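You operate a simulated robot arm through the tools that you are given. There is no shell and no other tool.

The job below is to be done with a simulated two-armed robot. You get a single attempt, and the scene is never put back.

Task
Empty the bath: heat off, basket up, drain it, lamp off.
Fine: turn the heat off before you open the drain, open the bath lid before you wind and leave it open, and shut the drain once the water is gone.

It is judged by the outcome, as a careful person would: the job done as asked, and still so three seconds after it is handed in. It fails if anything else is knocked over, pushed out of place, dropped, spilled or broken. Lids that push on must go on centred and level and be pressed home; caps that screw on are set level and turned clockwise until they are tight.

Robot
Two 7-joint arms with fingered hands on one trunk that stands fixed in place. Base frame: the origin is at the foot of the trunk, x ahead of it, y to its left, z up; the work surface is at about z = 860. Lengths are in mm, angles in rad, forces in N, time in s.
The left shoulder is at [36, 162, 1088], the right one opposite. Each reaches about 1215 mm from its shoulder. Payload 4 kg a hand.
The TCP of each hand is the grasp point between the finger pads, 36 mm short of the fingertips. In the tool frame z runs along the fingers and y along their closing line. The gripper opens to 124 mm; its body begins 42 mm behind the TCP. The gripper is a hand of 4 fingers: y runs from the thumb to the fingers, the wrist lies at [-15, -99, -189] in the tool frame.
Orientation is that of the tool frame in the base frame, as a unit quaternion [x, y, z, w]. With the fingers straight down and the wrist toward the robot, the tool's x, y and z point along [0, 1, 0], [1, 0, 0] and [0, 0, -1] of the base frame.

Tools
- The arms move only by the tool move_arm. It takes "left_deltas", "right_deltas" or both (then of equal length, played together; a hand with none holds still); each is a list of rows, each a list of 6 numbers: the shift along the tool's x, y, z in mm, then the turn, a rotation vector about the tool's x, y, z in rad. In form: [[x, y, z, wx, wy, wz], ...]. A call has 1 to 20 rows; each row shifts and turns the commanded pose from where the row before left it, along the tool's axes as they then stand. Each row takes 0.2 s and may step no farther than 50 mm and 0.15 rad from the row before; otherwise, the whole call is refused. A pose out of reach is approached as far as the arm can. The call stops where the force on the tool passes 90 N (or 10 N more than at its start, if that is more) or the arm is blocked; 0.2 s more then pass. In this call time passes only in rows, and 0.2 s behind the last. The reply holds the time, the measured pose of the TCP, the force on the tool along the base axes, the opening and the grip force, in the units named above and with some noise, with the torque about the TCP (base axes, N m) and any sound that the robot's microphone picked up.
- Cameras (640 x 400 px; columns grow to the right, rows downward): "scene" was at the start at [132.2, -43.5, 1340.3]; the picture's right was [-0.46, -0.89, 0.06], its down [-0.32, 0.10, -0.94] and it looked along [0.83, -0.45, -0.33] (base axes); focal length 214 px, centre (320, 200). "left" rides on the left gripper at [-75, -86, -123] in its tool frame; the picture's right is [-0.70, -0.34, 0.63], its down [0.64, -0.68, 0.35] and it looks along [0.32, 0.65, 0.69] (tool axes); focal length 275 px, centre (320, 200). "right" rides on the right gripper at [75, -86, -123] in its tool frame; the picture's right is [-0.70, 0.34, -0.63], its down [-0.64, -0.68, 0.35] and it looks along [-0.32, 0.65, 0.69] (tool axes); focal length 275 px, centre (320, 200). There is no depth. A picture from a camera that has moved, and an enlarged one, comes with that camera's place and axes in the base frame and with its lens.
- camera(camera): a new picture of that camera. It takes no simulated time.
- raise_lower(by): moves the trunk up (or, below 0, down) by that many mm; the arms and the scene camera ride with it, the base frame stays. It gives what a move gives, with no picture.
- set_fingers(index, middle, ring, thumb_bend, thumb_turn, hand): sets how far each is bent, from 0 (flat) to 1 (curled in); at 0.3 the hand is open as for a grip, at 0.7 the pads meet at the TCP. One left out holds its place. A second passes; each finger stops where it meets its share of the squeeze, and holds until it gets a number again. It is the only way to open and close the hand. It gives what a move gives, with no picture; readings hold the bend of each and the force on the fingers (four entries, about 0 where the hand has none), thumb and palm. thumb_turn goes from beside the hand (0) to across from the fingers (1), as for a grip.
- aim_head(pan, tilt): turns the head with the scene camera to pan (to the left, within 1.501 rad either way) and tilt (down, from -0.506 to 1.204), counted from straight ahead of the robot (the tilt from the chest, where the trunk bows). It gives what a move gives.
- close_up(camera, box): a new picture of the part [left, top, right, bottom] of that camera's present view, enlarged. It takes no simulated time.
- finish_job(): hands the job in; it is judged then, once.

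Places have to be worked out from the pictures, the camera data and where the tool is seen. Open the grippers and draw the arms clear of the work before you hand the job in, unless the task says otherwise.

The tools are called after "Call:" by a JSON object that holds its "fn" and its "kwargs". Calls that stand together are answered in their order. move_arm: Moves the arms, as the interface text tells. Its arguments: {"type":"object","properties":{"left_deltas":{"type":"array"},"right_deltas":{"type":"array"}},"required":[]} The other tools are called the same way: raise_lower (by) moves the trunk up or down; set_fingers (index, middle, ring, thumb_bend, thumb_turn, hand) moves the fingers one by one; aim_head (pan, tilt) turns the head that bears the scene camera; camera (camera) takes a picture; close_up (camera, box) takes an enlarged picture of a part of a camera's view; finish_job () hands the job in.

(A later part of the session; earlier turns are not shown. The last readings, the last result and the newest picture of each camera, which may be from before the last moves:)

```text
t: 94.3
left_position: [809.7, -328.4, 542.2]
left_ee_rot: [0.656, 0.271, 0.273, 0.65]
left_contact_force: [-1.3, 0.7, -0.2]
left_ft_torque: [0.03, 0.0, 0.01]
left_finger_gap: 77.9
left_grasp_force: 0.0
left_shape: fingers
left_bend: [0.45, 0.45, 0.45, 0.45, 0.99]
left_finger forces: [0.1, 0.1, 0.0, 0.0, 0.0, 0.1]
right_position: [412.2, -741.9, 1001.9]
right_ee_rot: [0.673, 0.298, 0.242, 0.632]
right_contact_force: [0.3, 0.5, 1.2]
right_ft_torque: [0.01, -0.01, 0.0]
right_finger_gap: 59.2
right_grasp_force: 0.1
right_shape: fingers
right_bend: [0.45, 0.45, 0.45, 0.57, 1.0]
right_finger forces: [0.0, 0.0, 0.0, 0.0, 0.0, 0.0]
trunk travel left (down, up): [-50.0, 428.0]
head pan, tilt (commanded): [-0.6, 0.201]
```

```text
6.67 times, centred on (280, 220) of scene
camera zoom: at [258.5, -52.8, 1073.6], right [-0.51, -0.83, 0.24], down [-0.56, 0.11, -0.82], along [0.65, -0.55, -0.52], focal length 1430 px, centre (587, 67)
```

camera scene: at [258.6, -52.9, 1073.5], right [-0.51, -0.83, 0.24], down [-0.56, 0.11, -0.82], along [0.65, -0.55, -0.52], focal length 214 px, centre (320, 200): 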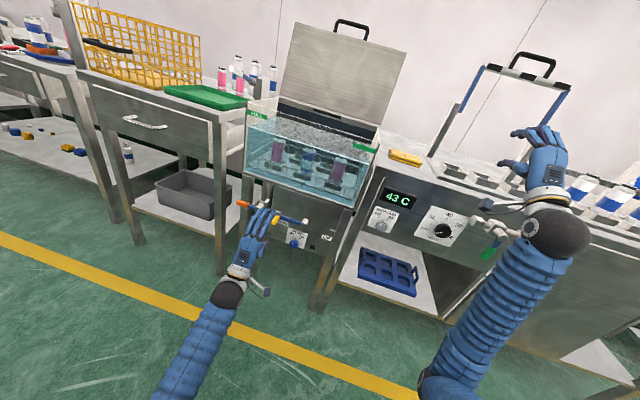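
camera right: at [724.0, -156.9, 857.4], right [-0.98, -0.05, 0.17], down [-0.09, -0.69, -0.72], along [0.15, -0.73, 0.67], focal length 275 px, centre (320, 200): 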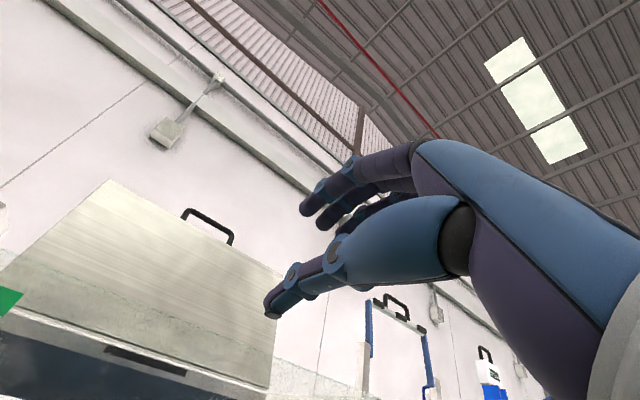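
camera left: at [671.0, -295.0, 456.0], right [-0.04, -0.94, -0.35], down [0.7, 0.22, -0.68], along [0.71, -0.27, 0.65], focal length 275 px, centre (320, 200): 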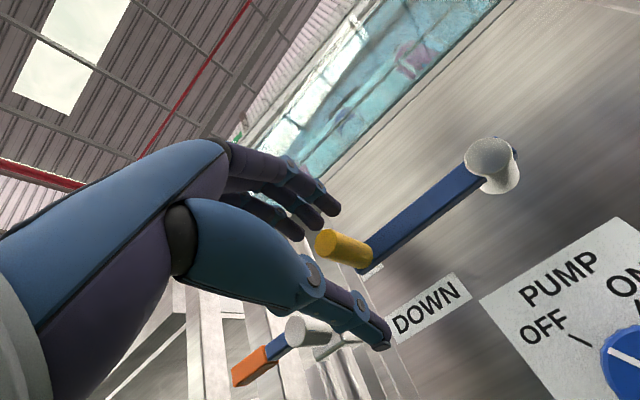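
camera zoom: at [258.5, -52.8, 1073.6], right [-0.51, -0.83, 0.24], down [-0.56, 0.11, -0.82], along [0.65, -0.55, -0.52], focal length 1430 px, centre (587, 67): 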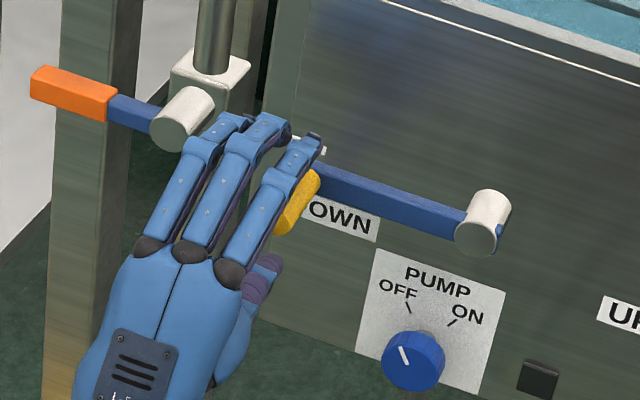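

The pose deviates by a few mm from the command; I let it settle with a tiny zero move and re-read.

Call:
{"fn": "move_arm", "kwargs": {"left_deltas": [[0, 0, 0, 0, 0, 0], [0, 0, 0, 0, 0, 0]]}}

```text
t: 94.9
left_position: [810.0, -330.2, 545.8]
left_ee_rot: [0.654, 0.271, 0.274, 0.651]
left_contact_force: [-0.3, -0.2, -0.6]
left_ft_torque: [0.03, 0.0, -0.01]
left_finger_gap: 78.2
left_grasp_force: 0.1
left_shape: fingers
left_bend: [0.45, 0.45, 0.45, 0.45, 0.99]
left_finger forces: [0.1, 0.0, 0.0, 0.0, 0.0, 0.1]
right_position: [411.9, -741.3, 1002.7]
right_ee_rot: [0.673, 0.298, 0.242, 0.632]
right_contact_force: [0.1, -0.6, -0.2]
right_ft_torque: [0.0, -0.03, -0.01]
right_finger_gap: 59.3
right_grasp_force: 0.0
right_shape: fingers
right_bend: [0.45, 0.45, 0.45, 0.57, 1.0]
right_finger forces: [0.0, 0.1, 0.0, 0.0, 0.0, 0.0]
trunk travel left (down, up): [-50.0, 428.0]
head pan, tilt (commanded): [-0.6, 0.201]
```

Close enough: the knob lies right under the index finger. I close index and thumb on it, and curl middle and ring down beside its left side so they can push it rightwards.

Call:
{"fn": "set_fingers", "kwargs": {"hand": "left", "index": 0.68, "middle": 0.7, "ring": 0.7, "thumb_bend": 0.68}}

Call:
{"fn": "camera", "kwargs": {"camera": "left"}}

Call:
{"fn": "close_up", "kwargs": {"camera": "scene", "box": [240, 190, 320, 250]}}

```text
t: 95.9
left_position: [810.0, -331.1, 546.3]
left_ee_rot: [0.655, 0.269, 0.272, 0.652]
left_contact_force: [0.7, 4.0, -9.1]
left_ft_torque: [-0.08, -0.12, 0.09]
left_finger_gap: 26.1
left_grasp_force: 12.1
left_shape: fingers
left_bend: [0.64, 0.68, 0.7, 0.63, 1.0]
left_finger forces: [4.7, 3.5, 0.0, 0.0, 16.6, 0.0]
right_position: [412.6, -741.9, 1002.0]
right_ee_rot: [0.674, 0.299, 0.241, 0.632]
right_contact_force: [0.7, -0.1, 0.3]
right_ft_torque: [-0.02, -0.02, 0.02]
right_finger_gap: 59.3
right_grasp_force: 0.1
right_shape: fingers
right_bend: [0.45, 0.45, 0.45, 0.57, 1.0]
right_finger forces: [0.0, 0.0, 0.0, 0.0, 0.0, 0.0]
trunk travel left (down, up): [-50.0, 428.0]
head pan, tilt (commanded): [-0.6, 0.201]
```

```text
taken
camera left: at [671.3, -297.3, 459.3], right [-0.04, -0.94, -0.34], down [0.7, 0.22, -0.68], along [0.71, -0.27, 0.65], focal length 275 px, centre (320, 200)
```

left: 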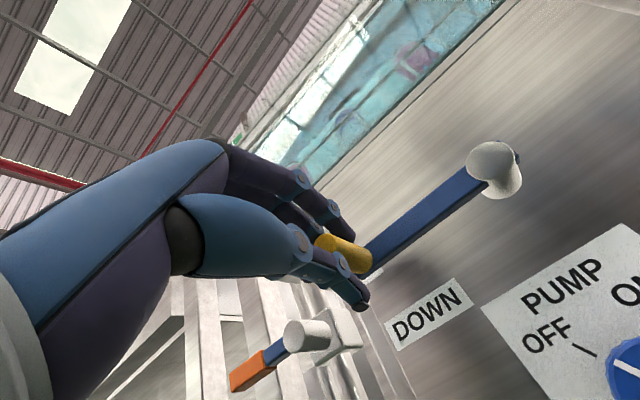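

```text
6.67 times, centred on (280, 220) of scene
camera zoom: at [259.0, -52.8, 1073.7], right [-0.51, -0.83, 0.24], down [-0.56, 0.11, -0.82], along [0.65, -0.55, -0.52], focal length 1430 px, centre (587, 67)
```

zoom: 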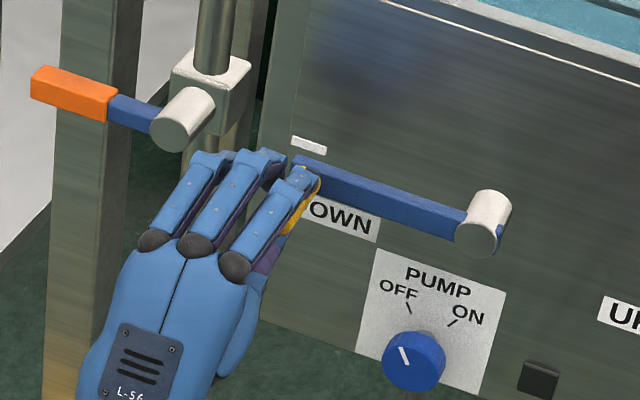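

The crank handle is held (thumb 17 N below, index and middle above). I start the swing upward — three small steps — and check the forces.

Call:
{"fn": "move_arm", "kwargs": {"left_deltas": [[-0.7, 12.1, 0, 0, 0, 0], [-2.2, 11.9, 0, 0, 0, 0], [-3.6, 11.6, 0, 0, 0, 0]]}}

Call:
{"fn": "camera", "kwargs": {"camera": "left"}}

Call:
{"fn": "close_up", "kwargs": {"camera": "scene", "box": [220, 100, 390, 250]}}

```text
t: 96.7
left_position: [807.0, -335.5, 576.0]
left_ee_rot: [0.657, 0.271, 0.274, 0.648]
left_contact_force: [1.7, 1.5, -13.3]
left_ft_torque: [0.08, -0.11, -0.1]
left_finger_gap: 27.1
left_grasp_force: 12.0
left_shape: fingers
left_bend: [0.65, 0.68, 0.7, 0.62, 1.0]
left_finger forces: [4.6, 1.7, 0.0, 0.0, 18.9, 0.0]
right_position: [414.2, -743.1, 1001.4]
right_ee_rot: [0.674, 0.299, 0.241, 0.631]
right_contact_force: [0.1, -0.5, 0.6]
right_ft_torque: [0.02, -0.05, -0.04]
right_finger_gap: 58.9
right_grasp_force: 0.0
right_shape: fingers
right_bend: [0.45, 0.45, 0.45, 0.57, 1.0]
right_finger forces: [0.0, 0.0, 0.0, 0.2, 0.0, 0.0]
trunk travel left (down, up): [-50.0, 428.0]
head pan, tilt (commanded): [-0.6, 0.201]
```

```text
taken
camera left: at [667.7, -299.8, 490.1], right [-0.04, -0.94, -0.35], down [0.7, 0.22, -0.68], along [0.71, -0.27, 0.65], focal length 275 px, centre (320, 200)
```

left: 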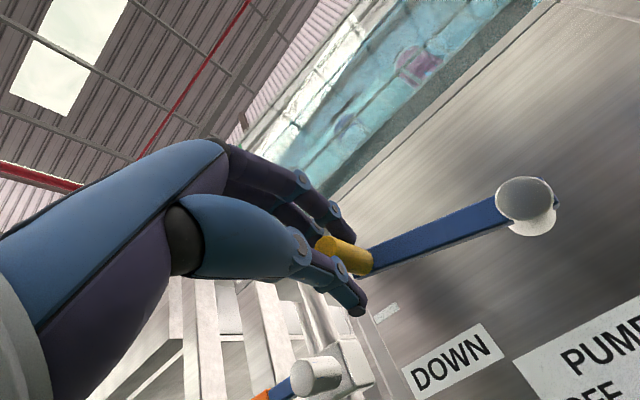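

```text
2.67 times, centred on (305, 175) of scene
camera zoom: at [259.6, -53.2, 1073.0], right [-0.51, -0.83, 0.24], down [-0.56, 0.11, -0.82], along [0.65, -0.55, -0.52], focal length 572 px, centre (360, 267)
```

zoom: 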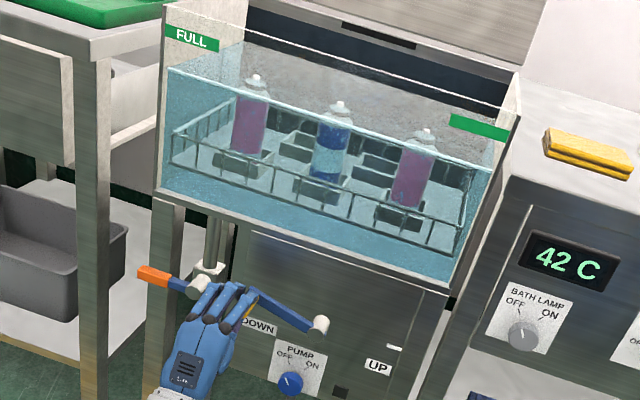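

The crank turns in this direction and the basket begins to move. I continue the arc.

Call:
{"fn": "move_arm", "kwargs": {"left_deltas": [[-4.9, 11.0, 0, 0, 0, 0], [-6.2, 10.4, 0, 0, 0, 0], [-7.5, 9.6, 0, 0, 0, 0], [-8.5, 8.6, 0, 0, 0, 0], [-9.5, 7.5, 0, 0, 0, 0]]}}

Call:
{"fn": "camera", "kwargs": {"camera": "left"}}

Call:
{"fn": "close_up", "kwargs": {"camera": "scene", "box": [220, 100, 390, 250]}}

```text
t: 97.9
left_position: [793.8, -347.3, 622.4]
left_ee_rot: [0.66, 0.265, 0.287, 0.642]
left_contact_force: [4.7, -3.0, -15.5]
left_ft_torque: [0.11, -0.02, -0.02]
left_finger_gap: 25.7
left_grasp_force: 9.0
left_shape: fingers
left_bend: [0.65, 0.7, 0.7, 0.62, 1.0]
left_finger forces: [2.5, 0.1, 0.0, 0.0, 17.0, 0.1]
right_position: [413.2, -742.4, 1001.4]
right_ee_rot: [0.673, 0.298, 0.242, 0.632]
right_contact_force: [-0.5, 0.1, 0.4]
right_ft_torque: [-0.01, 0.01, -0.01]
right_finger_gap: 59.0
right_grasp_force: 0.1
right_shape: fingers
right_bend: [0.45, 0.45, 0.45, 0.57, 1.0]
right_finger forces: [0.0, 0.1, 0.0, 0.0, 0.0, 0.0]
trunk travel left (down, up): [-50.0, 428.0]
head pan, tilt (commanded): [-0.6, 0.201]
```

```text
taken
camera left: at [655.6, -311.8, 534.2], right [-0.02, -0.93, -0.37], down [0.71, 0.25, -0.66], along [0.7, -0.28, 0.65], focal length 275 px, centre (320, 200)
```

left: 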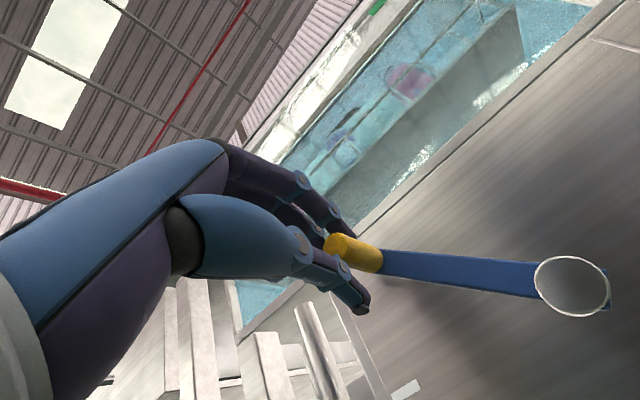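

```text
2.67 times, centred on (305, 175) of scene
camera zoom: at [259.5, -53.3, 1073.7], right [-0.51, -0.83, 0.24], down [-0.56, 0.11, -0.82], along [0.65, -0.55, -0.52], focal length 572 px, centre (360, 267)
```

zoom: 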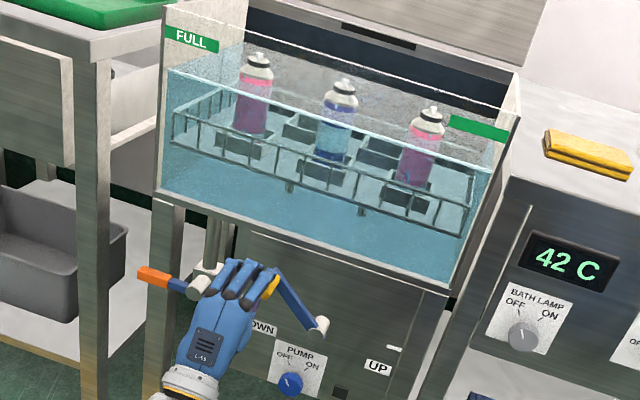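

The basket is rising well. The hand lags the commanded path a bit; I let it settle and read again.

Call:
{"fn": "move_arm", "kwargs": {"left_deltas": [[0, 0, 0, 0, 0, 0], [0, 0, 0, 0, 0, 0]]}}

Call:
{"fn": "camera", "kwargs": {"camera": "scene"}}

```text
t: 98.5
left_position: [794.0, -348.1, 626.8]
left_ee_rot: [0.66, 0.263, 0.287, 0.643]
left_contact_force: [-0.1, -1.4, -16.2]
left_ft_torque: [0.1, -0.03, -0.04]
left_finger_gap: 25.2
left_grasp_force: 10.1
left_shape: fingers
left_bend: [0.66, 0.7, 0.7, 0.62, 1.0]
left_finger forces: [2.3, 0.1, 0.0, 0.0, 17.2, 0.0]
right_position: [412.5, -742.5, 1002.7]
right_ee_rot: [0.674, 0.298, 0.241, 0.632]
right_contact_force: [-0.2, -0.3, 1.0]
right_ft_torque: [0.0, 0.0, 0.01]
right_finger_gap: 58.9
right_grasp_force: 0.1
right_shape: fingers
right_bend: [0.45, 0.45, 0.45, 0.57, 1.0]
right_finger forces: [0.0, 0.0, 0.1, 0.0, 0.0, 0.0]
trunk travel left (down, up): [-50.0, 428.0]
head pan, tilt (commanded): [-0.6, 0.201]
```

```text
taken
camera scene: at [259.0, -53.3, 1074.5], right [-0.51, -0.83, 0.24], down [-0.56, 0.11, -0.82], along [0.65, -0.55, -0.52], focal length 214 px, centre (320, 200)
```

scene: 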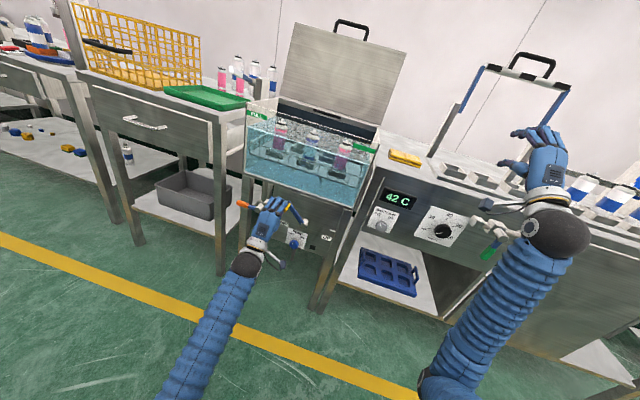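

Something on the arm (likely the elbow near the trunk) holds back its sideways motion. I yaw the hand a little to swing the wrist outward while holding the knob.

Call:
{"fn": "move_arm", "kwargs": {"left_deltas": [[0, 0, 0, 0, -0.08, 0], [0, 0, 0, 0, -0.08, 0], [0, 0, 0, 0, -0.08, 0], [0, 0, 0, 0, 0, 0]]}}

Call:
{"fn": "camera", "kwargs": {"camera": "left"}}

Call:
{"fn": "close_up", "kwargs": {"camera": "scene", "box": [220, 100, 390, 250]}}

```text
t: 99.5
left_position: [778.4, -364.2, 630.2]
left_ee_rot: [0.681, 0.192, 0.19, 0.681]
left_contact_force: [11.2, 11.9, 11.7]
left_ft_torque: [-0.54, -0.08, 0.58]
left_finger_gap: 23.4
left_grasp_force: 11.7
left_shape: fingers
left_bend: [0.6, 0.68, 0.7, 0.68, 1.0]
left_finger forces: [8.6, 12.7, 0.0, 0.1, 1.2, 0.0]
right_position: [413.1, -740.8, 1002.0]
right_ee_rot: [0.673, 0.299, 0.242, 0.632]
right_contact_force: [-0.9, -0.6, 0.5]
right_ft_torque: [-0.01, 0.05, 0.02]
right_finger_gap: 59.1
right_grasp_force: 0.0
right_shape: fingers
right_bend: [0.45, 0.45, 0.45, 0.57, 1.0]
right_finger forces: [0.0, 0.1, 0.1, 0.0, 0.1, 0.1]
trunk travel left (down, up): [-50.0, 428.0]
head pan, tilt (commanded): [-0.6, 0.201]
```

```text
taken
camera left: at [650.4, -298.6, 543.1], right [-0.27, -0.9, -0.34], down [0.73, 0.04, -0.68], along [0.63, -0.43, 0.65], focal length 275 px, centre (320, 200)
```

left: 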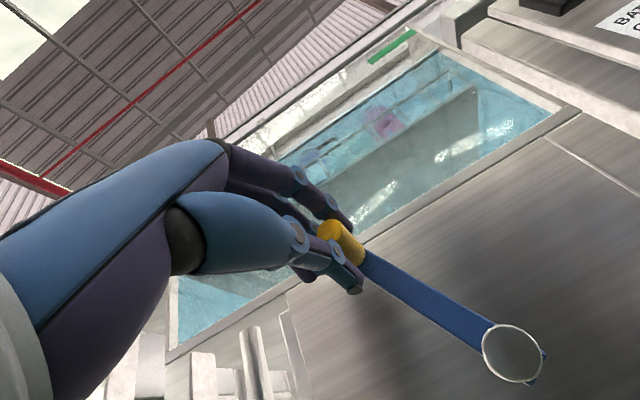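

```text
2.67 times, centred on (305, 175) of scene
camera zoom: at [258.4, -51.9, 1073.6], right [-0.51, -0.83, 0.24], down [-0.56, 0.11, -0.82], along [0.65, -0.55, -0.52], focal length 572 px, centre (360, 267)
```

zoom: 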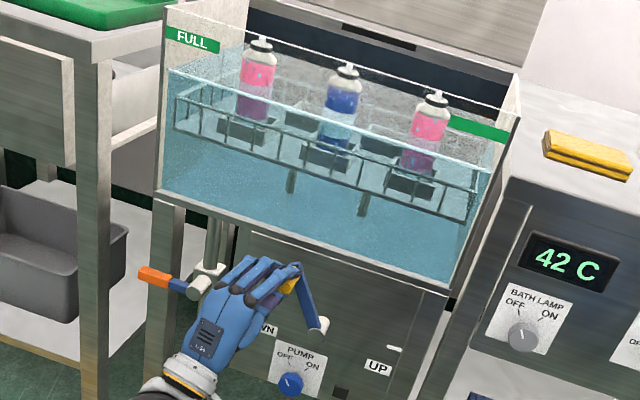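

That freed it: the hand caught up exactly with the arc (crank about 55° round). I continue over the top, adding a little yaw with each step.

Call:
{"fn": "move_arm", "kwargs": {"left_deltas": [[-10.0, 6.4, 2.45, 0, -0.04, 0], [-10.6, 5.0, 3.04, 0, -0.04, 0], [-10.9, 3.7, 3.6, 0, -0.04, 0], [-11.1, 2.3, 4.2, 0, -0.04, 0], [-11.1, 0.9, 4.7, 0, -0.04, 0]]}}

Call:
{"fn": "camera", "kwargs": {"camera": "left"}}

Call:
{"fn": "close_up", "kwargs": {"camera": "scene", "box": [220, 100, 390, 250]}}

```text
t: 100.7
left_position: [737.2, -405.5, 647.6]
left_ee_rot: [0.697, 0.122, 0.121, 0.696]
left_contact_force: [11.8, 1.0, 4.0]
left_ft_torque: [-0.08, 0.05, 0.51]
left_finger_gap: 18.6
left_grasp_force: 10.0
left_shape: fingers
left_bend: [0.63, 0.7, 0.7, 0.68, 1.0]
left_finger forces: [5.9, 14.4, 0.1, 0.0, 0.9, 0.0]
right_position: [412.6, -741.8, 1001.0]
right_ee_rot: [0.673, 0.299, 0.242, 0.632]
right_contact_force: [0.3, 0.1, 0.3]
right_ft_torque: [-0.02, 0.04, 0.01]
right_finger_gap: 59.0
right_grasp_force: 0.0
right_shape: fingers
right_bend: [0.45, 0.45, 0.45, 0.57, 1.0]
right_finger forces: [0.1, 0.0, 0.0, 0.1, 0.0, 0.0]
trunk travel left (down, up): [-50.0, 428.0]
head pan, tilt (commanded): [-0.6, 0.201]
```

```text
taken
camera left: at [625.5, -315.2, 560.2], right [-0.44, -0.83, -0.34], down [0.72, -0.11, -0.68], along [0.53, -0.55, 0.65], focal length 275 px, centre (320, 200)
```

left: 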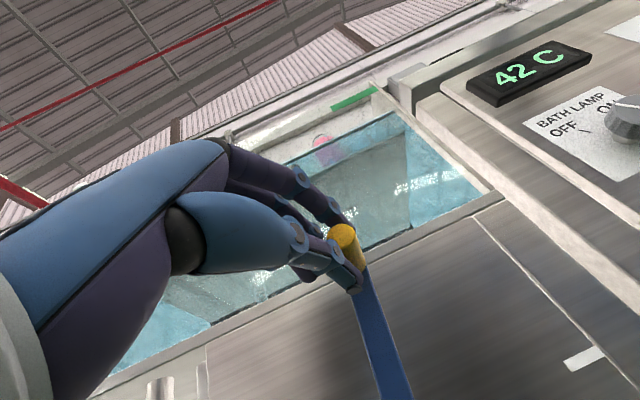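

```text
2.67 times, centred on (305, 175) of scene
camera zoom: at [258.8, -52.8, 1073.4], right [-0.51, -0.82, 0.24], down [-0.56, 0.11, -0.82], along [0.65, -0.55, -0.52], focal length 572 px, centre (360, 267)
```

zoom: 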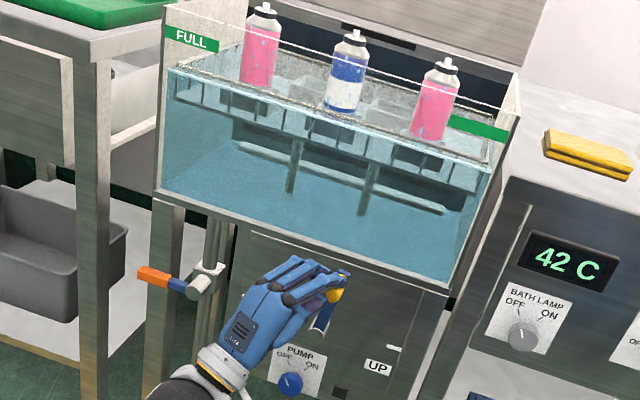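

The crank is straight up and the basket is halfway out. I continue down the right side of the arc.

Call:
{"fn": "move_arm", "kwargs": {"left_deltas": [[-10.9, -0.6, 5.15, 0, -0.03, 0], [-10.6, -2.0, 5.4, 0, -0.03, 0], [-10.3, -3.5, 5.6, 0, -0.03, 0], [-9.6, -4.8, 5.6, 0, -0.03, 0], [-8.8, -6.1, 5.5, 0, -0.03, 0]]}}

Call:
{"fn": "camera", "kwargs": {"camera": "left"}}

Call:
{"fn": "close_up", "kwargs": {"camera": "scene", "box": [220, 100, 390, 250]}}

```text
t: 101.9
left_position: [697.1, -445.7, 630.6]
left_ee_rot: [0.704, 0.069, 0.068, 0.703]
left_contact_force: [12.5, 11.9, -6.0]
left_ft_torque: [0.34, -0.01, 0.44]
left_finger_gap: 14.0
left_grasp_force: 9.4
left_shape: fingers
left_bend: [0.68, 0.72, 0.7, 0.66, 1.0]
left_finger forces: [0.3, 10.8, 0.1, 0.0, 7.6, 0.0]
right_position: [413.1, -741.1, 1001.5]
right_ee_rot: [0.673, 0.299, 0.241, 0.632]
right_contact_force: [0.0, -0.2, -0.5]
right_ft_torque: [-0.01, 0.0, 0.0]
right_finger_gap: 59.2
right_grasp_force: 0.1
right_shape: fingers
right_bend: [0.45, 0.45, 0.45, 0.57, 1.0]
right_finger forces: [0.1, 0.1, 0.0, 0.0, 0.0, 0.0]
trunk travel left (down, up): [-50.0, 428.0]
head pan, tilt (commanded): [-0.6, 0.201]
```

```text
taken
camera left: at [601.2, -340.1, 543.2], right [-0.56, -0.76, -0.34], down [0.7, -0.21, -0.68], along [0.45, -0.62, 0.65], focal length 275 px, centre (320, 200)
```

left: 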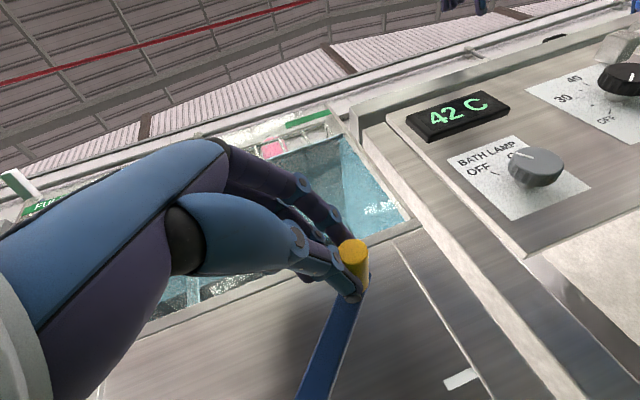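

```text
2.67 times, centred on (305, 175) of scene
camera zoom: at [259.5, -52.3, 1073.1], right [-0.51, -0.83, 0.24], down [-0.56, 0.11, -0.82], along [0.65, -0.55, -0.52], focal length 572 px, centre (360, 267)
```

zoom: 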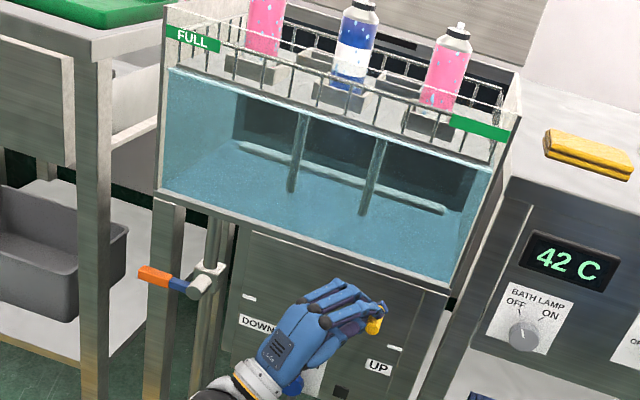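

The basket is now clear of the water; the knob has slid toward the right edge of my grip. I zoom in to see how it is held.

Call:
{"fn": "close_up", "kwargs": {"camera": "left", "box": [250, 160, 430, 330]}}

Call:
{"fn": "close_up", "kwargs": {"camera": "scene", "box": [280, 195, 350, 245]}}

```text
2.35 times, centred on (340, 245) of left
camera zoom: at [601.2, -340.1, 543.2], right [-0.56, -0.76, -0.34], down [0.7, -0.21, -0.68], along [0.45, -0.62, 0.65], focal length 648 px, centre (273, 94)
```

zoom: 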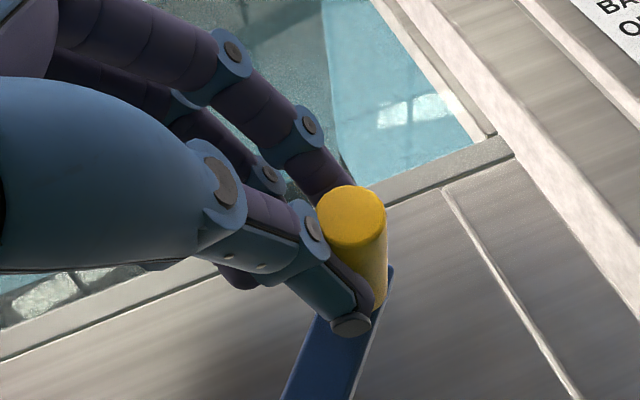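

```text
8.00 times, centred on (315, 220) of scene
camera zoom: at [259.5, -52.3, 1073.1], right [-0.51, -0.83, 0.24], down [-0.56, 0.11, -0.82], along [0.65, -0.55, -0.52], focal length 1716 px, centre (360, 40)
```

zoom: 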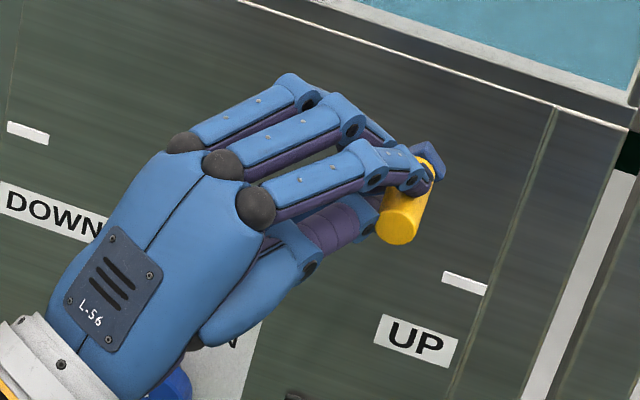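

The fingertips now press the knob from its left. To push it down the last part I need the fingers above it, so I raise the hand about 20 mm keeping close, and check that the crank holds.

Call:
{"fn": "move_arm", "kwargs": {"left_deltas": [[0, 6, -3, 0, 0, 0], [0, 8, -2, 0, 0, 0]]}}

Call:
{"fn": "close_up", "kwargs": {"camera": "left", "box": [250, 160, 430, 330]}}

Call:
{"fn": "close_up", "kwargs": {"camera": "scene", "box": [280, 195, 350, 245]}}

```text
t: 102.5
left_position: [695.9, -443.0, 642.9]
left_ee_rot: [0.705, 0.07, 0.068, 0.703]
left_contact_force: [6.2, 2.3, -15.9]
left_ft_torque: [0.49, -0.06, 0.24]
left_finger_gap: 23.1
left_grasp_force: 7.2
left_shape: fingers
left_bend: [0.68, 0.7, 0.7, 0.62, 1.0]
left_finger forces: [0.0, 0.0, 0.0, 0.0, 13.4, 0.1]
right_position: [413.8, -741.3, 1001.1]
right_ee_rot: [0.673, 0.298, 0.241, 0.632]
right_contact_force: [1.1, -0.3, 0.8]
right_ft_torque: [-0.01, 0.0, 0.02]
right_finger_gap: 59.1
right_grasp_force: 0.0
right_shape: fingers
right_bend: [0.45, 0.45, 0.45, 0.57, 1.0]
right_finger forces: [0.0, 0.0, 0.0, 0.1, 0.1, 0.0]
trunk travel left (down, up): [-50.0, 428.0]
head pan, tilt (commanded): [-0.6, 0.201]
```

```text
2.35 times, centred on (340, 245) of left
camera zoom: at [599.3, -336.6, 556.4], right [-0.56, -0.76, -0.34], down [0.7, -0.21, -0.68], along [0.45, -0.62, 0.65], focal length 648 px, centre (273, 94)
```

zoom: 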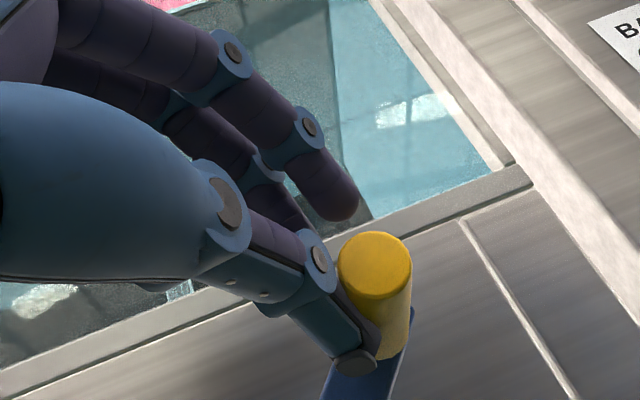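

```text
8.00 times, centred on (315, 220) of scene
camera zoom: at [259.5, -53.5, 1073.0], right [-0.51, -0.83, 0.24], down [-0.56, 0.11, -0.82], along [0.65, -0.55, -0.52], focal length 1716 px, centre (360, 40)
```

zoom: 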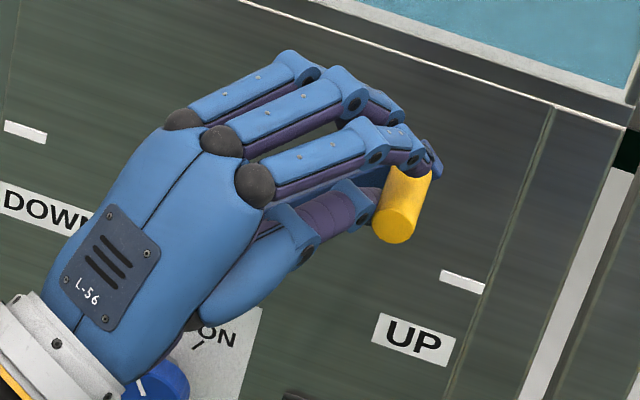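

The crank holds by itself. The index tip is now just above the knob; I drop the thumb out of the way and push the knob down along the arc with the fingers.

Call:
{"fn": "set_fingers", "kwargs": {"hand": "left", "thumb_bend": 0.42, "index": 0.7, "middle": 0.72}}

Call:
{"fn": "move_arm", "kwargs": {"left_deltas": [[-2, 2, 8, 0, 0, 0], [-3.5, -6, 4, 0, 0, 0], [-3.5, -8, 4, 0, 0, 0]]}}

Call:
{"fn": "close_up", "kwargs": {"camera": "left", "box": [250, 160, 430, 330]}}

Call:
{"fn": "close_up", "kwargs": {"camera": "scene", "box": [280, 195, 350, 245]}}

```text
t: 103.5
left_position: [696.7, -441.9, 645.6]
left_ee_rot: [0.704, 0.069, 0.067, 0.704]
left_contact_force: [0.9, -0.7, 0.2]
left_ft_torque: [0.05, 0.0, -0.01]
left_finger_gap: 43.7
left_grasp_force: 0.0
left_shape: fingers
left_bend: [0.7, 0.72, 0.7, 0.42, 0.99]
left_finger forces: [0.1, 0.0, 0.0, 0.0, 0.0, 0.0]
right_position: [412.1, -740.7, 1002.0]
right_ee_rot: [0.673, 0.299, 0.242, 0.632]
right_contact_force: [0.0, 0.6, -0.2]
right_ft_torque: [-0.02, -0.01, 0.0]
right_finger_gap: 58.9
right_grasp_force: 0.0
right_shape: fingers
right_bend: [0.45, 0.45, 0.45, 0.57, 1.0]
right_finger forces: [0.1, 0.1, 0.0, 0.0, 0.0, 0.0]
trunk travel left (down, up): [-50.0, 428.0]
head pan, tilt (commanded): [-0.6, 0.201]
```

```text
t: 104.3
left_position: [689.4, -458.4, 633.9]
left_ee_rot: [0.704, 0.069, 0.069, 0.704]
left_contact_force: [0.2, 2.2, 4.6]
left_ft_torque: [-0.09, -0.05, 0.09]
left_finger_gap: 43.8
left_grasp_force: 2.5
left_shape: fingers
left_bend: [0.7, 0.72, 0.7, 0.42, 0.99]
left_finger forces: [0.0, 3.7, 0.0, 0.0, 0.1, 0.0]
right_position: [413.3, -740.3, 1001.6]
right_ee_rot: [0.673, 0.298, 0.242, 0.632]
right_contact_force: [0.2, 0.4, 0.5]
right_ft_torque: [0.01, 0.02, 0.03]
right_finger_gap: 59.1
right_grasp_force: 0.0
right_shape: fingers
right_bend: [0.45, 0.45, 0.45, 0.57, 1.0]
right_finger forces: [0.1, 0.0, 0.0, 0.0, 0.0, 0.0]
trunk travel left (down, up): [-50.0, 428.0]
head pan, tilt (commanded): [-0.6, 0.201]
```

```text
2.35 times, centred on (340, 245) of left
camera zoom: at [593.5, -352.4, 547.5], right [-0.56, -0.76, -0.34], down [0.7, -0.21, -0.68], along [0.44, -0.62, 0.65], focal length 648 px, centre (273, 94)
```

zoom: 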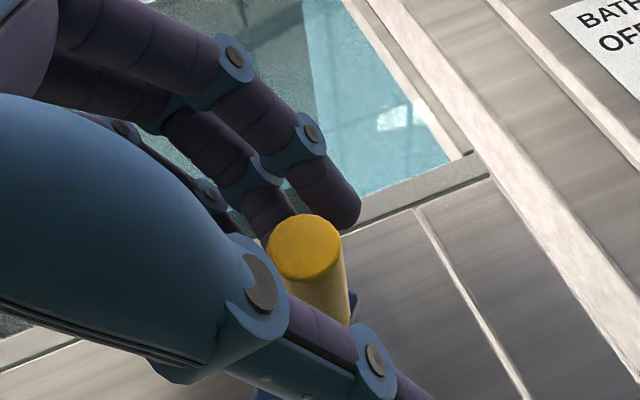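

```text
8.00 times, centred on (315, 220) of scene
camera zoom: at [258.2, -52.5, 1073.9], right [-0.51, -0.83, 0.24], down [-0.56, 0.11, -0.82], along [0.65, -0.55, -0.52], focal length 1716 px, centre (360, 40)
```

zoom: 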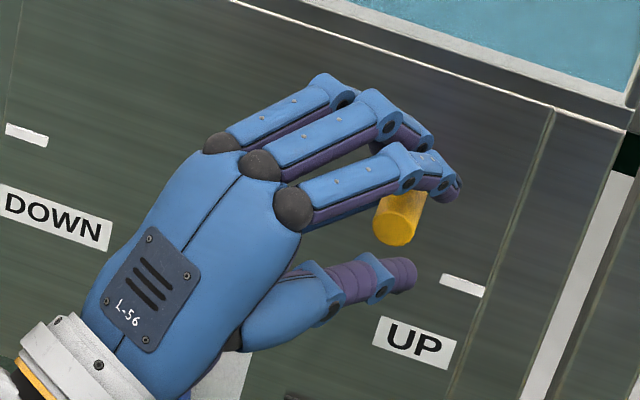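

The fingers are now nicely on top of the knob. I push it down along the arc.

Call:
{"fn": "move_arm", "kwargs": {"left_deltas": [[-7.1, -8.6, 4.7, 0, 0, 0], [-6.1, -9.6, 4.1, 0, 0, 0], [-5.2, -10.4, 3.4, 0, 0, 0]]}}

Call:
{"fn": "close_up", "kwargs": {"camera": "left", "box": [250, 160, 430, 330]}}

Call:
{"fn": "close_up", "kwargs": {"camera": "scene", "box": [220, 100, 390, 250]}}

```text
t: 105.1
left_position: [674.3, -474.4, 606.2]
left_ee_rot: [0.703, 0.068, 0.068, 0.705]
left_contact_force: [-3.5, -0.2, 11.2]
left_ft_torque: [-0.29, -0.26, -0.02]
left_finger_gap: 44.0
left_grasp_force: 6.3
left_shape: fingers
left_bend: [0.7, 0.67, 0.67, 0.42, 0.99]
left_finger forces: [0.0, 7.3, 5.1, 0.0, 0.0, 0.0]
right_position: [411.0, -741.9, 1003.2]
right_ee_rot: [0.673, 0.298, 0.242, 0.632]
right_contact_force: [0.2, 0.0, 0.2]
right_ft_torque: [0.0, 0.05, -0.01]
right_finger_gap: 58.9
right_grasp_force: 0.1
right_shape: fingers
right_bend: [0.45, 0.45, 0.45, 0.57, 1.0]
right_finger forces: [0.1, 0.0, 0.0, 0.1, 0.1, 0.1]
trunk travel left (down, up): [-50.0, 428.0]
head pan, tilt (commanded): [-0.6, 0.201]
```

```text
2.35 times, centred on (340, 245) of left
camera zoom: at [577.3, -368.0, 519.4], right [-0.56, -0.76, -0.34], down [0.7, -0.22, -0.68], along [0.44, -0.62, 0.65], focal length 648 px, centre (273, 94)
```

zoom: 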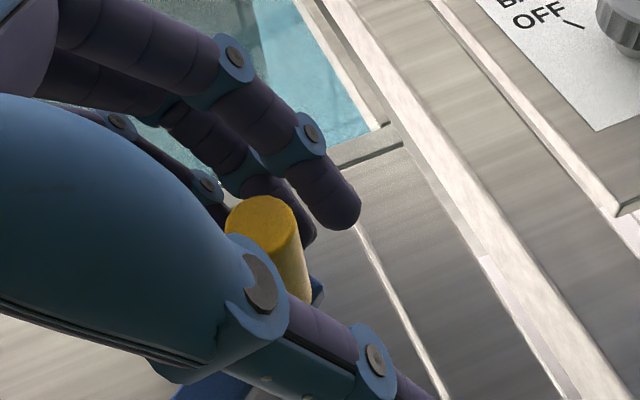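

```text
2.67 times, centred on (305, 175) of scene
camera zoom: at [257.7, -52.6, 1073.9], right [-0.51, -0.82, 0.24], down [-0.56, 0.11, -0.82], along [0.65, -0.55, -0.52], focal length 572 px, centre (360, 267)
```

zoom: 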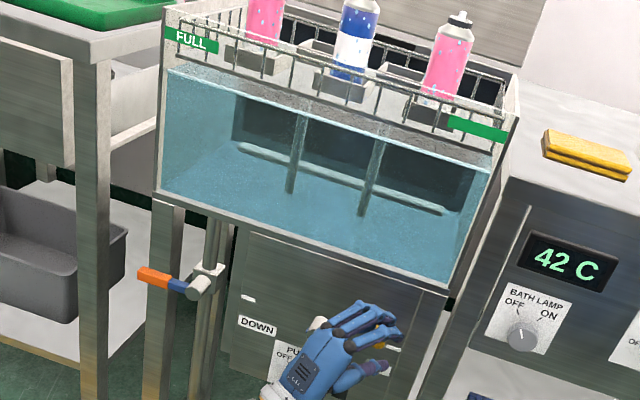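

The knob is at about 32° above horizontal now and the basket nearly fully up. I continue pushing mainly downward.

Call:
{"fn": "move_arm", "kwargs": {"left_deltas": [[-3.0, -11, 2.0, 0, 0, 0], [-2.3, -11, 1.5, 0, 0, 0], [-1.7, -11.5, 1.1, 0, 0, 0]]}}

Call:
{"fn": "close_up", "kwargs": {"camera": "left", "box": [230, 160, 430, 350]}}

Call:
{"fn": "close_up", "kwargs": {"camera": "scene", "box": [220, 100, 390, 250]}}

```text
t: 105.9
left_position: [665.7, -481.4, 574.3]
left_ee_rot: [0.703, 0.068, 0.068, 0.704]
left_contact_force: [-17.3, -7.1, 14.0]
left_ft_torque: [-0.26, -0.56, -0.55]
left_finger_gap: 43.8
left_grasp_force: 12.0
left_shape: fingers
left_bend: [0.7, 0.65, 0.64, 0.42, 0.99]
left_finger forces: [0.0, 17.8, 6.3, 0.1, 0.0, 0.0]
right_position: [410.3, -741.3, 1002.0]
right_ee_rot: [0.673, 0.297, 0.241, 0.633]
right_contact_force: [-0.2, 0.1, -0.2]
right_ft_torque: [0.0, 0.0, -0.02]
right_finger_gap: 59.2
right_grasp_force: 0.1
right_shape: fingers
right_bend: [0.45, 0.45, 0.45, 0.57, 1.0]
right_finger forces: [0.1, 0.0, 0.0, 0.0, 0.0, 0.0]
trunk travel left (down, up): [-50.0, 428.0]
head pan, tilt (commanded): [-0.6, 0.201]
```

```text
2.11 times, centred on (330, 255) of left
camera zoom: at [569.4, -375.4, 486.6], right [-0.56, -0.76, -0.34], down [0.7, -0.22, -0.68], along [0.44, -0.62, 0.65], focal length 580 px, centre (299, 84)
```

zoom: 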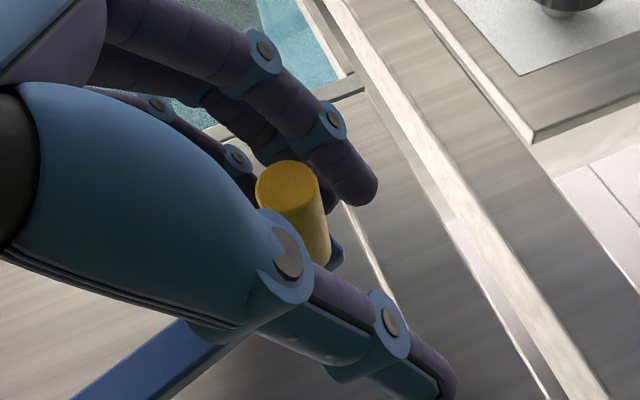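

```text
2.67 times, centred on (305, 175) of scene
camera zoom: at [257.0, -52.9, 1073.9], right [-0.51, -0.82, 0.24], down [-0.56, 0.11, -0.82], along [0.65, -0.55, -0.52], focal length 572 px, centre (360, 267)
```

zoom: 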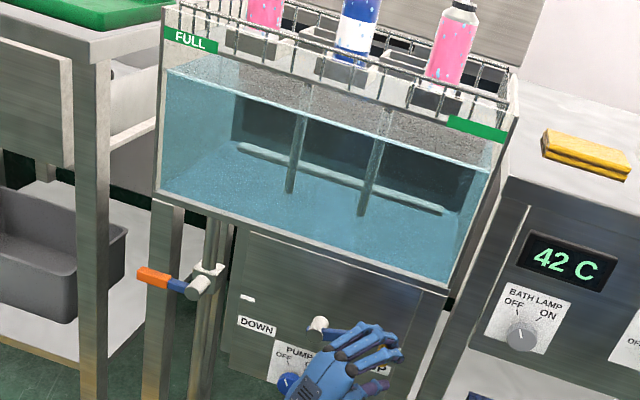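

About 16° remain to horizontal. I push on downward toward the UP position.

Call:
{"fn": "move_arm", "kwargs": {"left_deltas": [[-1.0, -11, 0.5, 0, 0, 0], [-0.7, -11, 0.3, 0, 0, 0]]}}

Call:
{"fn": "close_up", "kwargs": {"camera": "left", "box": [230, 160, 430, 350]}}

Call:
{"fn": "close_up", "kwargs": {"camera": "scene", "box": [220, 100, 390, 250]}}

```text
t: 106.5
left_position: [665.5, -482.4, 550.4]
left_ee_rot: [0.704, 0.069, 0.068, 0.703]
left_contact_force: [-20.3, -12.7, 11.7]
left_ft_torque: [-0.1, -0.55, -0.75]
left_finger_gap: 43.6
left_grasp_force: 12.2
left_shape: fingers
left_bend: [0.7, 0.64, 0.65, 0.42, 0.99]
left_finger forces: [0.0, 18.8, 5.7, 0.0, 0.0, 0.1]
right_position: [411.5, -742.8, 1002.1]
right_ee_rot: [0.673, 0.298, 0.242, 0.632]
right_contact_force: [0.5, -0.5, 0.2]
right_ft_torque: [0.03, 0.03, -0.02]
right_finger_gap: 59.4
right_grasp_force: 0.0
right_shape: fingers
right_bend: [0.45, 0.45, 0.45, 0.57, 1.0]
right_finger forces: [0.1, 0.0, 0.0, 0.1, 0.0, 0.0]
trunk travel left (down, up): [-50.0, 428.0]
head pan, tilt (commanded): [-0.6, 0.201]
```

```text
2.11 times, centred on (330, 255) of left
camera zoom: at [568.8, -376.2, 463.2], right [-0.56, -0.76, -0.34], down [0.7, -0.21, -0.68], along [0.44, -0.62, 0.65], focal length 580 px, centre (299, 84)
```

zoom: 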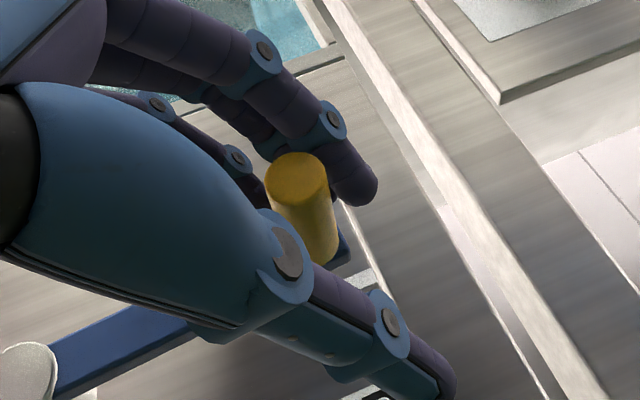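

```text
2.67 times, centred on (305, 175) of scene
camera zoom: at [257.3, -53.1, 1073.6], right [-0.51, -0.82, 0.24], down [-0.56, 0.11, -0.82], along [0.65, -0.55, -0.52], focal length 572 px, centre (360, 267)
```

zoom: 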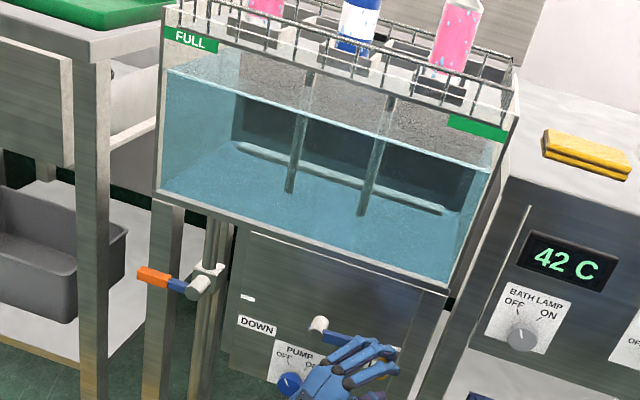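

Nearly there (about 5° above horizontal). I push the last ~10 mm gently to reach the UP stop.

Call:
{"fn": "move_arm", "kwargs": {"left_deltas": [[0, -6, -0.5, 0, 0, 0], [0, -6, -0.5, 0, 0, 0]]}}

Call:
{"fn": "close_up", "kwargs": {"camera": "left", "box": [230, 160, 430, 350]}}

Call:
{"fn": "close_up", "kwargs": {"camera": "scene", "box": [270, 190, 350, 250]}}

```text
t: 107.1
left_position: [665.9, -480.6, 539.8]
left_ee_rot: [0.703, 0.068, 0.069, 0.704]
left_contact_force: [-19.4, -15.8, 15.4]
left_ft_torque: [-0.15, -0.66, -0.82]
left_finger_gap: 44.3
left_grasp_force: 15.6
left_shape: fingers
left_bend: [0.7, 0.64, 0.64, 0.42, 0.99]
left_finger forces: [0.6, 23.2, 7.5, 0.0, 0.0, 0.0]
right_position: [410.0, -741.7, 1003.3]
right_ee_rot: [0.673, 0.298, 0.242, 0.632]
right_contact_force: [0.3, 0.4, -0.4]
right_ft_torque: [0.0, -0.02, 0.02]
right_finger_gap: 59.1
right_grasp_force: 0.1
right_shape: fingers
right_bend: [0.45, 0.45, 0.45, 0.57, 1.0]
right_finger forces: [0.0, 0.0, 0.0, 0.0, 0.0, 0.0]
trunk travel left (down, up): [-50.0, 428.0]
head pan, tilt (commanded): [-0.6, 0.201]
```

```text
2.11 times, centred on (330, 255) of left
camera zoom: at [568.5, -375.0, 452.7], right [-0.56, -0.76, -0.34], down [0.7, -0.22, -0.68], along [0.44, -0.62, 0.65], focal length 580 px, centre (299, 84)
```

zoom: 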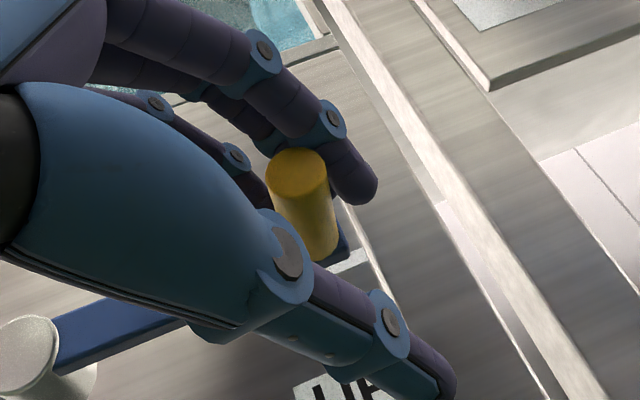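

```text
6.67 times, centred on (310, 220) of scene
camera zoom: at [256.9, -53.1, 1074.2], right [-0.51, -0.82, 0.24], down [-0.56, 0.11, -0.82], along [0.65, -0.55, -0.52], focal length 1430 px, centre (387, 67)
```

zoom: 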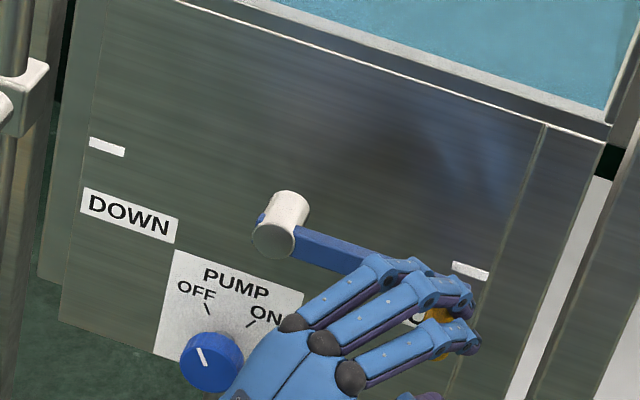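

The knob is now level with the pivot (z≈547). I press a few mm more to feel for the stop.

Call:
{"fn": "move_arm", "kwargs": {"left_deltas": [[0, -5, -0.5, 0, 0, 0], [0, -5, -0.5, 0, 0, 0]]}}

Call:
{"fn": "close_up", "kwargs": {"camera": "left", "box": [230, 160, 430, 350]}}

Call:
{"fn": "close_up", "kwargs": {"camera": "scene", "box": [270, 190, 350, 250]}}

```text
t: 107.7
left_position: [665.6, -479.5, 533.2]
left_ee_rot: [0.702, 0.068, 0.07, 0.706]
left_contact_force: [-21.3, -13.6, 31.5]
left_ft_torque: [-0.57, -0.99, -0.77]
left_finger_gap: 48.9
left_grasp_force: 21.4
left_shape: fingers
left_bend: [0.67, 0.6, 0.6, 0.42, 0.99]
left_finger forces: [4.6, 25.5, 13.6, 0.1, 0.0, 0.0]
right_position: [410.4, -740.5, 1003.8]
right_ee_rot: [0.672, 0.299, 0.243, 0.632]
right_contact_force: [-0.5, -0.3, -0.1]
right_ft_torque: [-0.01, -0.05, 0.0]
right_finger_gap: 59.4
right_grasp_force: 0.0
right_shape: fingers
right_bend: [0.45, 0.45, 0.45, 0.57, 1.0]
right_finger forces: [0.0, 0.0, 0.1, 0.0, 0.0, 0.1]
trunk travel left (down, up): [-50.0, 428.0]
head pan, tilt (commanded): [-0.6, 0.201]
```

```text
2.11 times, centred on (330, 255) of left
camera zoom: at [568.9, -373.9, 445.3], right [-0.56, -0.76, -0.34], down [0.7, -0.22, -0.68], along [0.44, -0.62, 0.65], focal length 580 px, centre (299, 84)
```

zoom: 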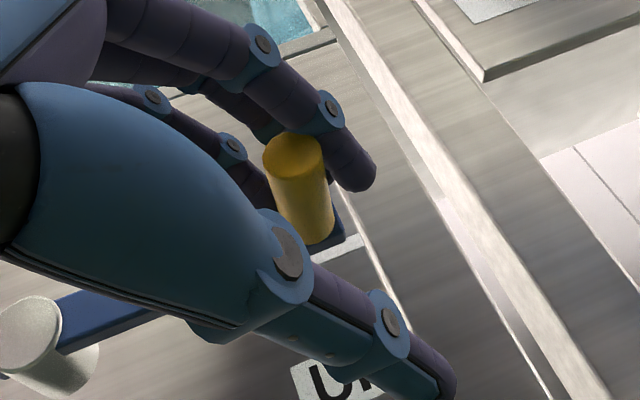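

```text
6.67 times, centred on (310, 220) of scene
camera zoom: at [255.9, -52.1, 1074.9], right [-0.51, -0.82, 0.24], down [-0.56, 0.11, -0.82], along [0.65, -0.55, -0.52], focal length 1430 px, centre (387, 67)
```

zoom: 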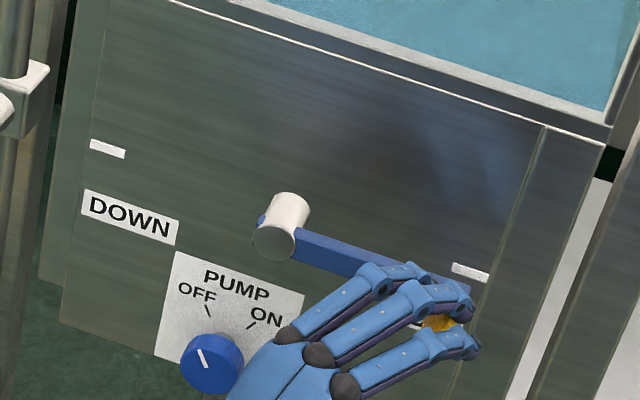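

The force rose to ~30 N with no further travel: the UP stop is reached. I relieve the pressure and slide the hand straight outward along the knob's axis.

Call:
{"fn": "move_arm", "kwargs": {"left_deltas": [[0, 10, 0, 0, 0, 0], [0, 5, 0, 0, 0, 0], [-8.4, 0, -12.4, 0, 0, 0], [-11, 0, -16.5, 0, 0, 0], [-14, 0, -20.7, 0, 0, 0], [-14, 0, -20.7, 0, 0, 0], [-14, 0, -20.7, 0, 0, 0]]}}

Call:
{"fn": "camera", "kwargs": {"camera": "left"}}

Call:
{"fn": "close_up", "kwargs": {"camera": "scene", "box": [220, 60, 390, 260]}}

```text
t: 109.3
left_position: [587.6, -400.2, 542.8]
left_ee_rot: [0.704, 0.069, 0.068, 0.703]
left_contact_force: [0.5, 0.7, 0.3]
left_ft_torque: [0.0, 0.0, -0.02]
left_finger_gap: 43.7
left_grasp_force: 0.1
left_shape: fingers
left_bend: [0.7, 0.72, 0.7, 0.42, 0.99]
left_finger forces: [0.0, 0.0, 0.0, 0.0, 0.0, 0.1]
right_position: [412.3, -741.0, 1001.6]
right_ee_rot: [0.673, 0.299, 0.242, 0.632]
right_contact_force: [-0.4, 0.3, -0.2]
right_ft_torque: [-0.01, 0.01, 0.0]
right_finger_gap: 59.0
right_grasp_force: 0.1
right_shape: fingers
right_bend: [0.45, 0.45, 0.45, 0.57, 1.0]
right_finger forces: [0.0, 0.0, 0.1, 0.0, 0.0, 0.0]
trunk travel left (down, up): [-50.0, 428.0]
head pan, tilt (commanded): [-0.6, 0.201]
```

```text
taken
camera left: at [491.4, -294.3, 455.3], right [-0.56, -0.76, -0.34], down [0.7, -0.21, -0.68], along [0.44, -0.62, 0.65], focal length 275 px, centre (320, 200)
```

left: 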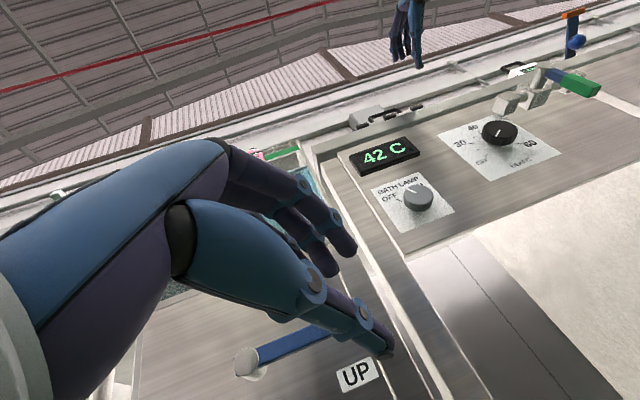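

```text
2.00 times, centred on (305, 160) of scene
camera zoom: at [258.4, -53.0, 1073.6], right [-0.51, -0.83, 0.24], down [-0.56, 0.11, -0.82], along [0.65, -0.55, -0.52], focal length 429 px, centre (350, 280)
```

zoom: 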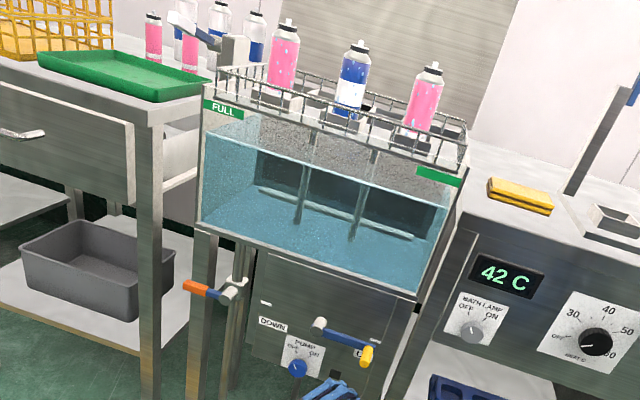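

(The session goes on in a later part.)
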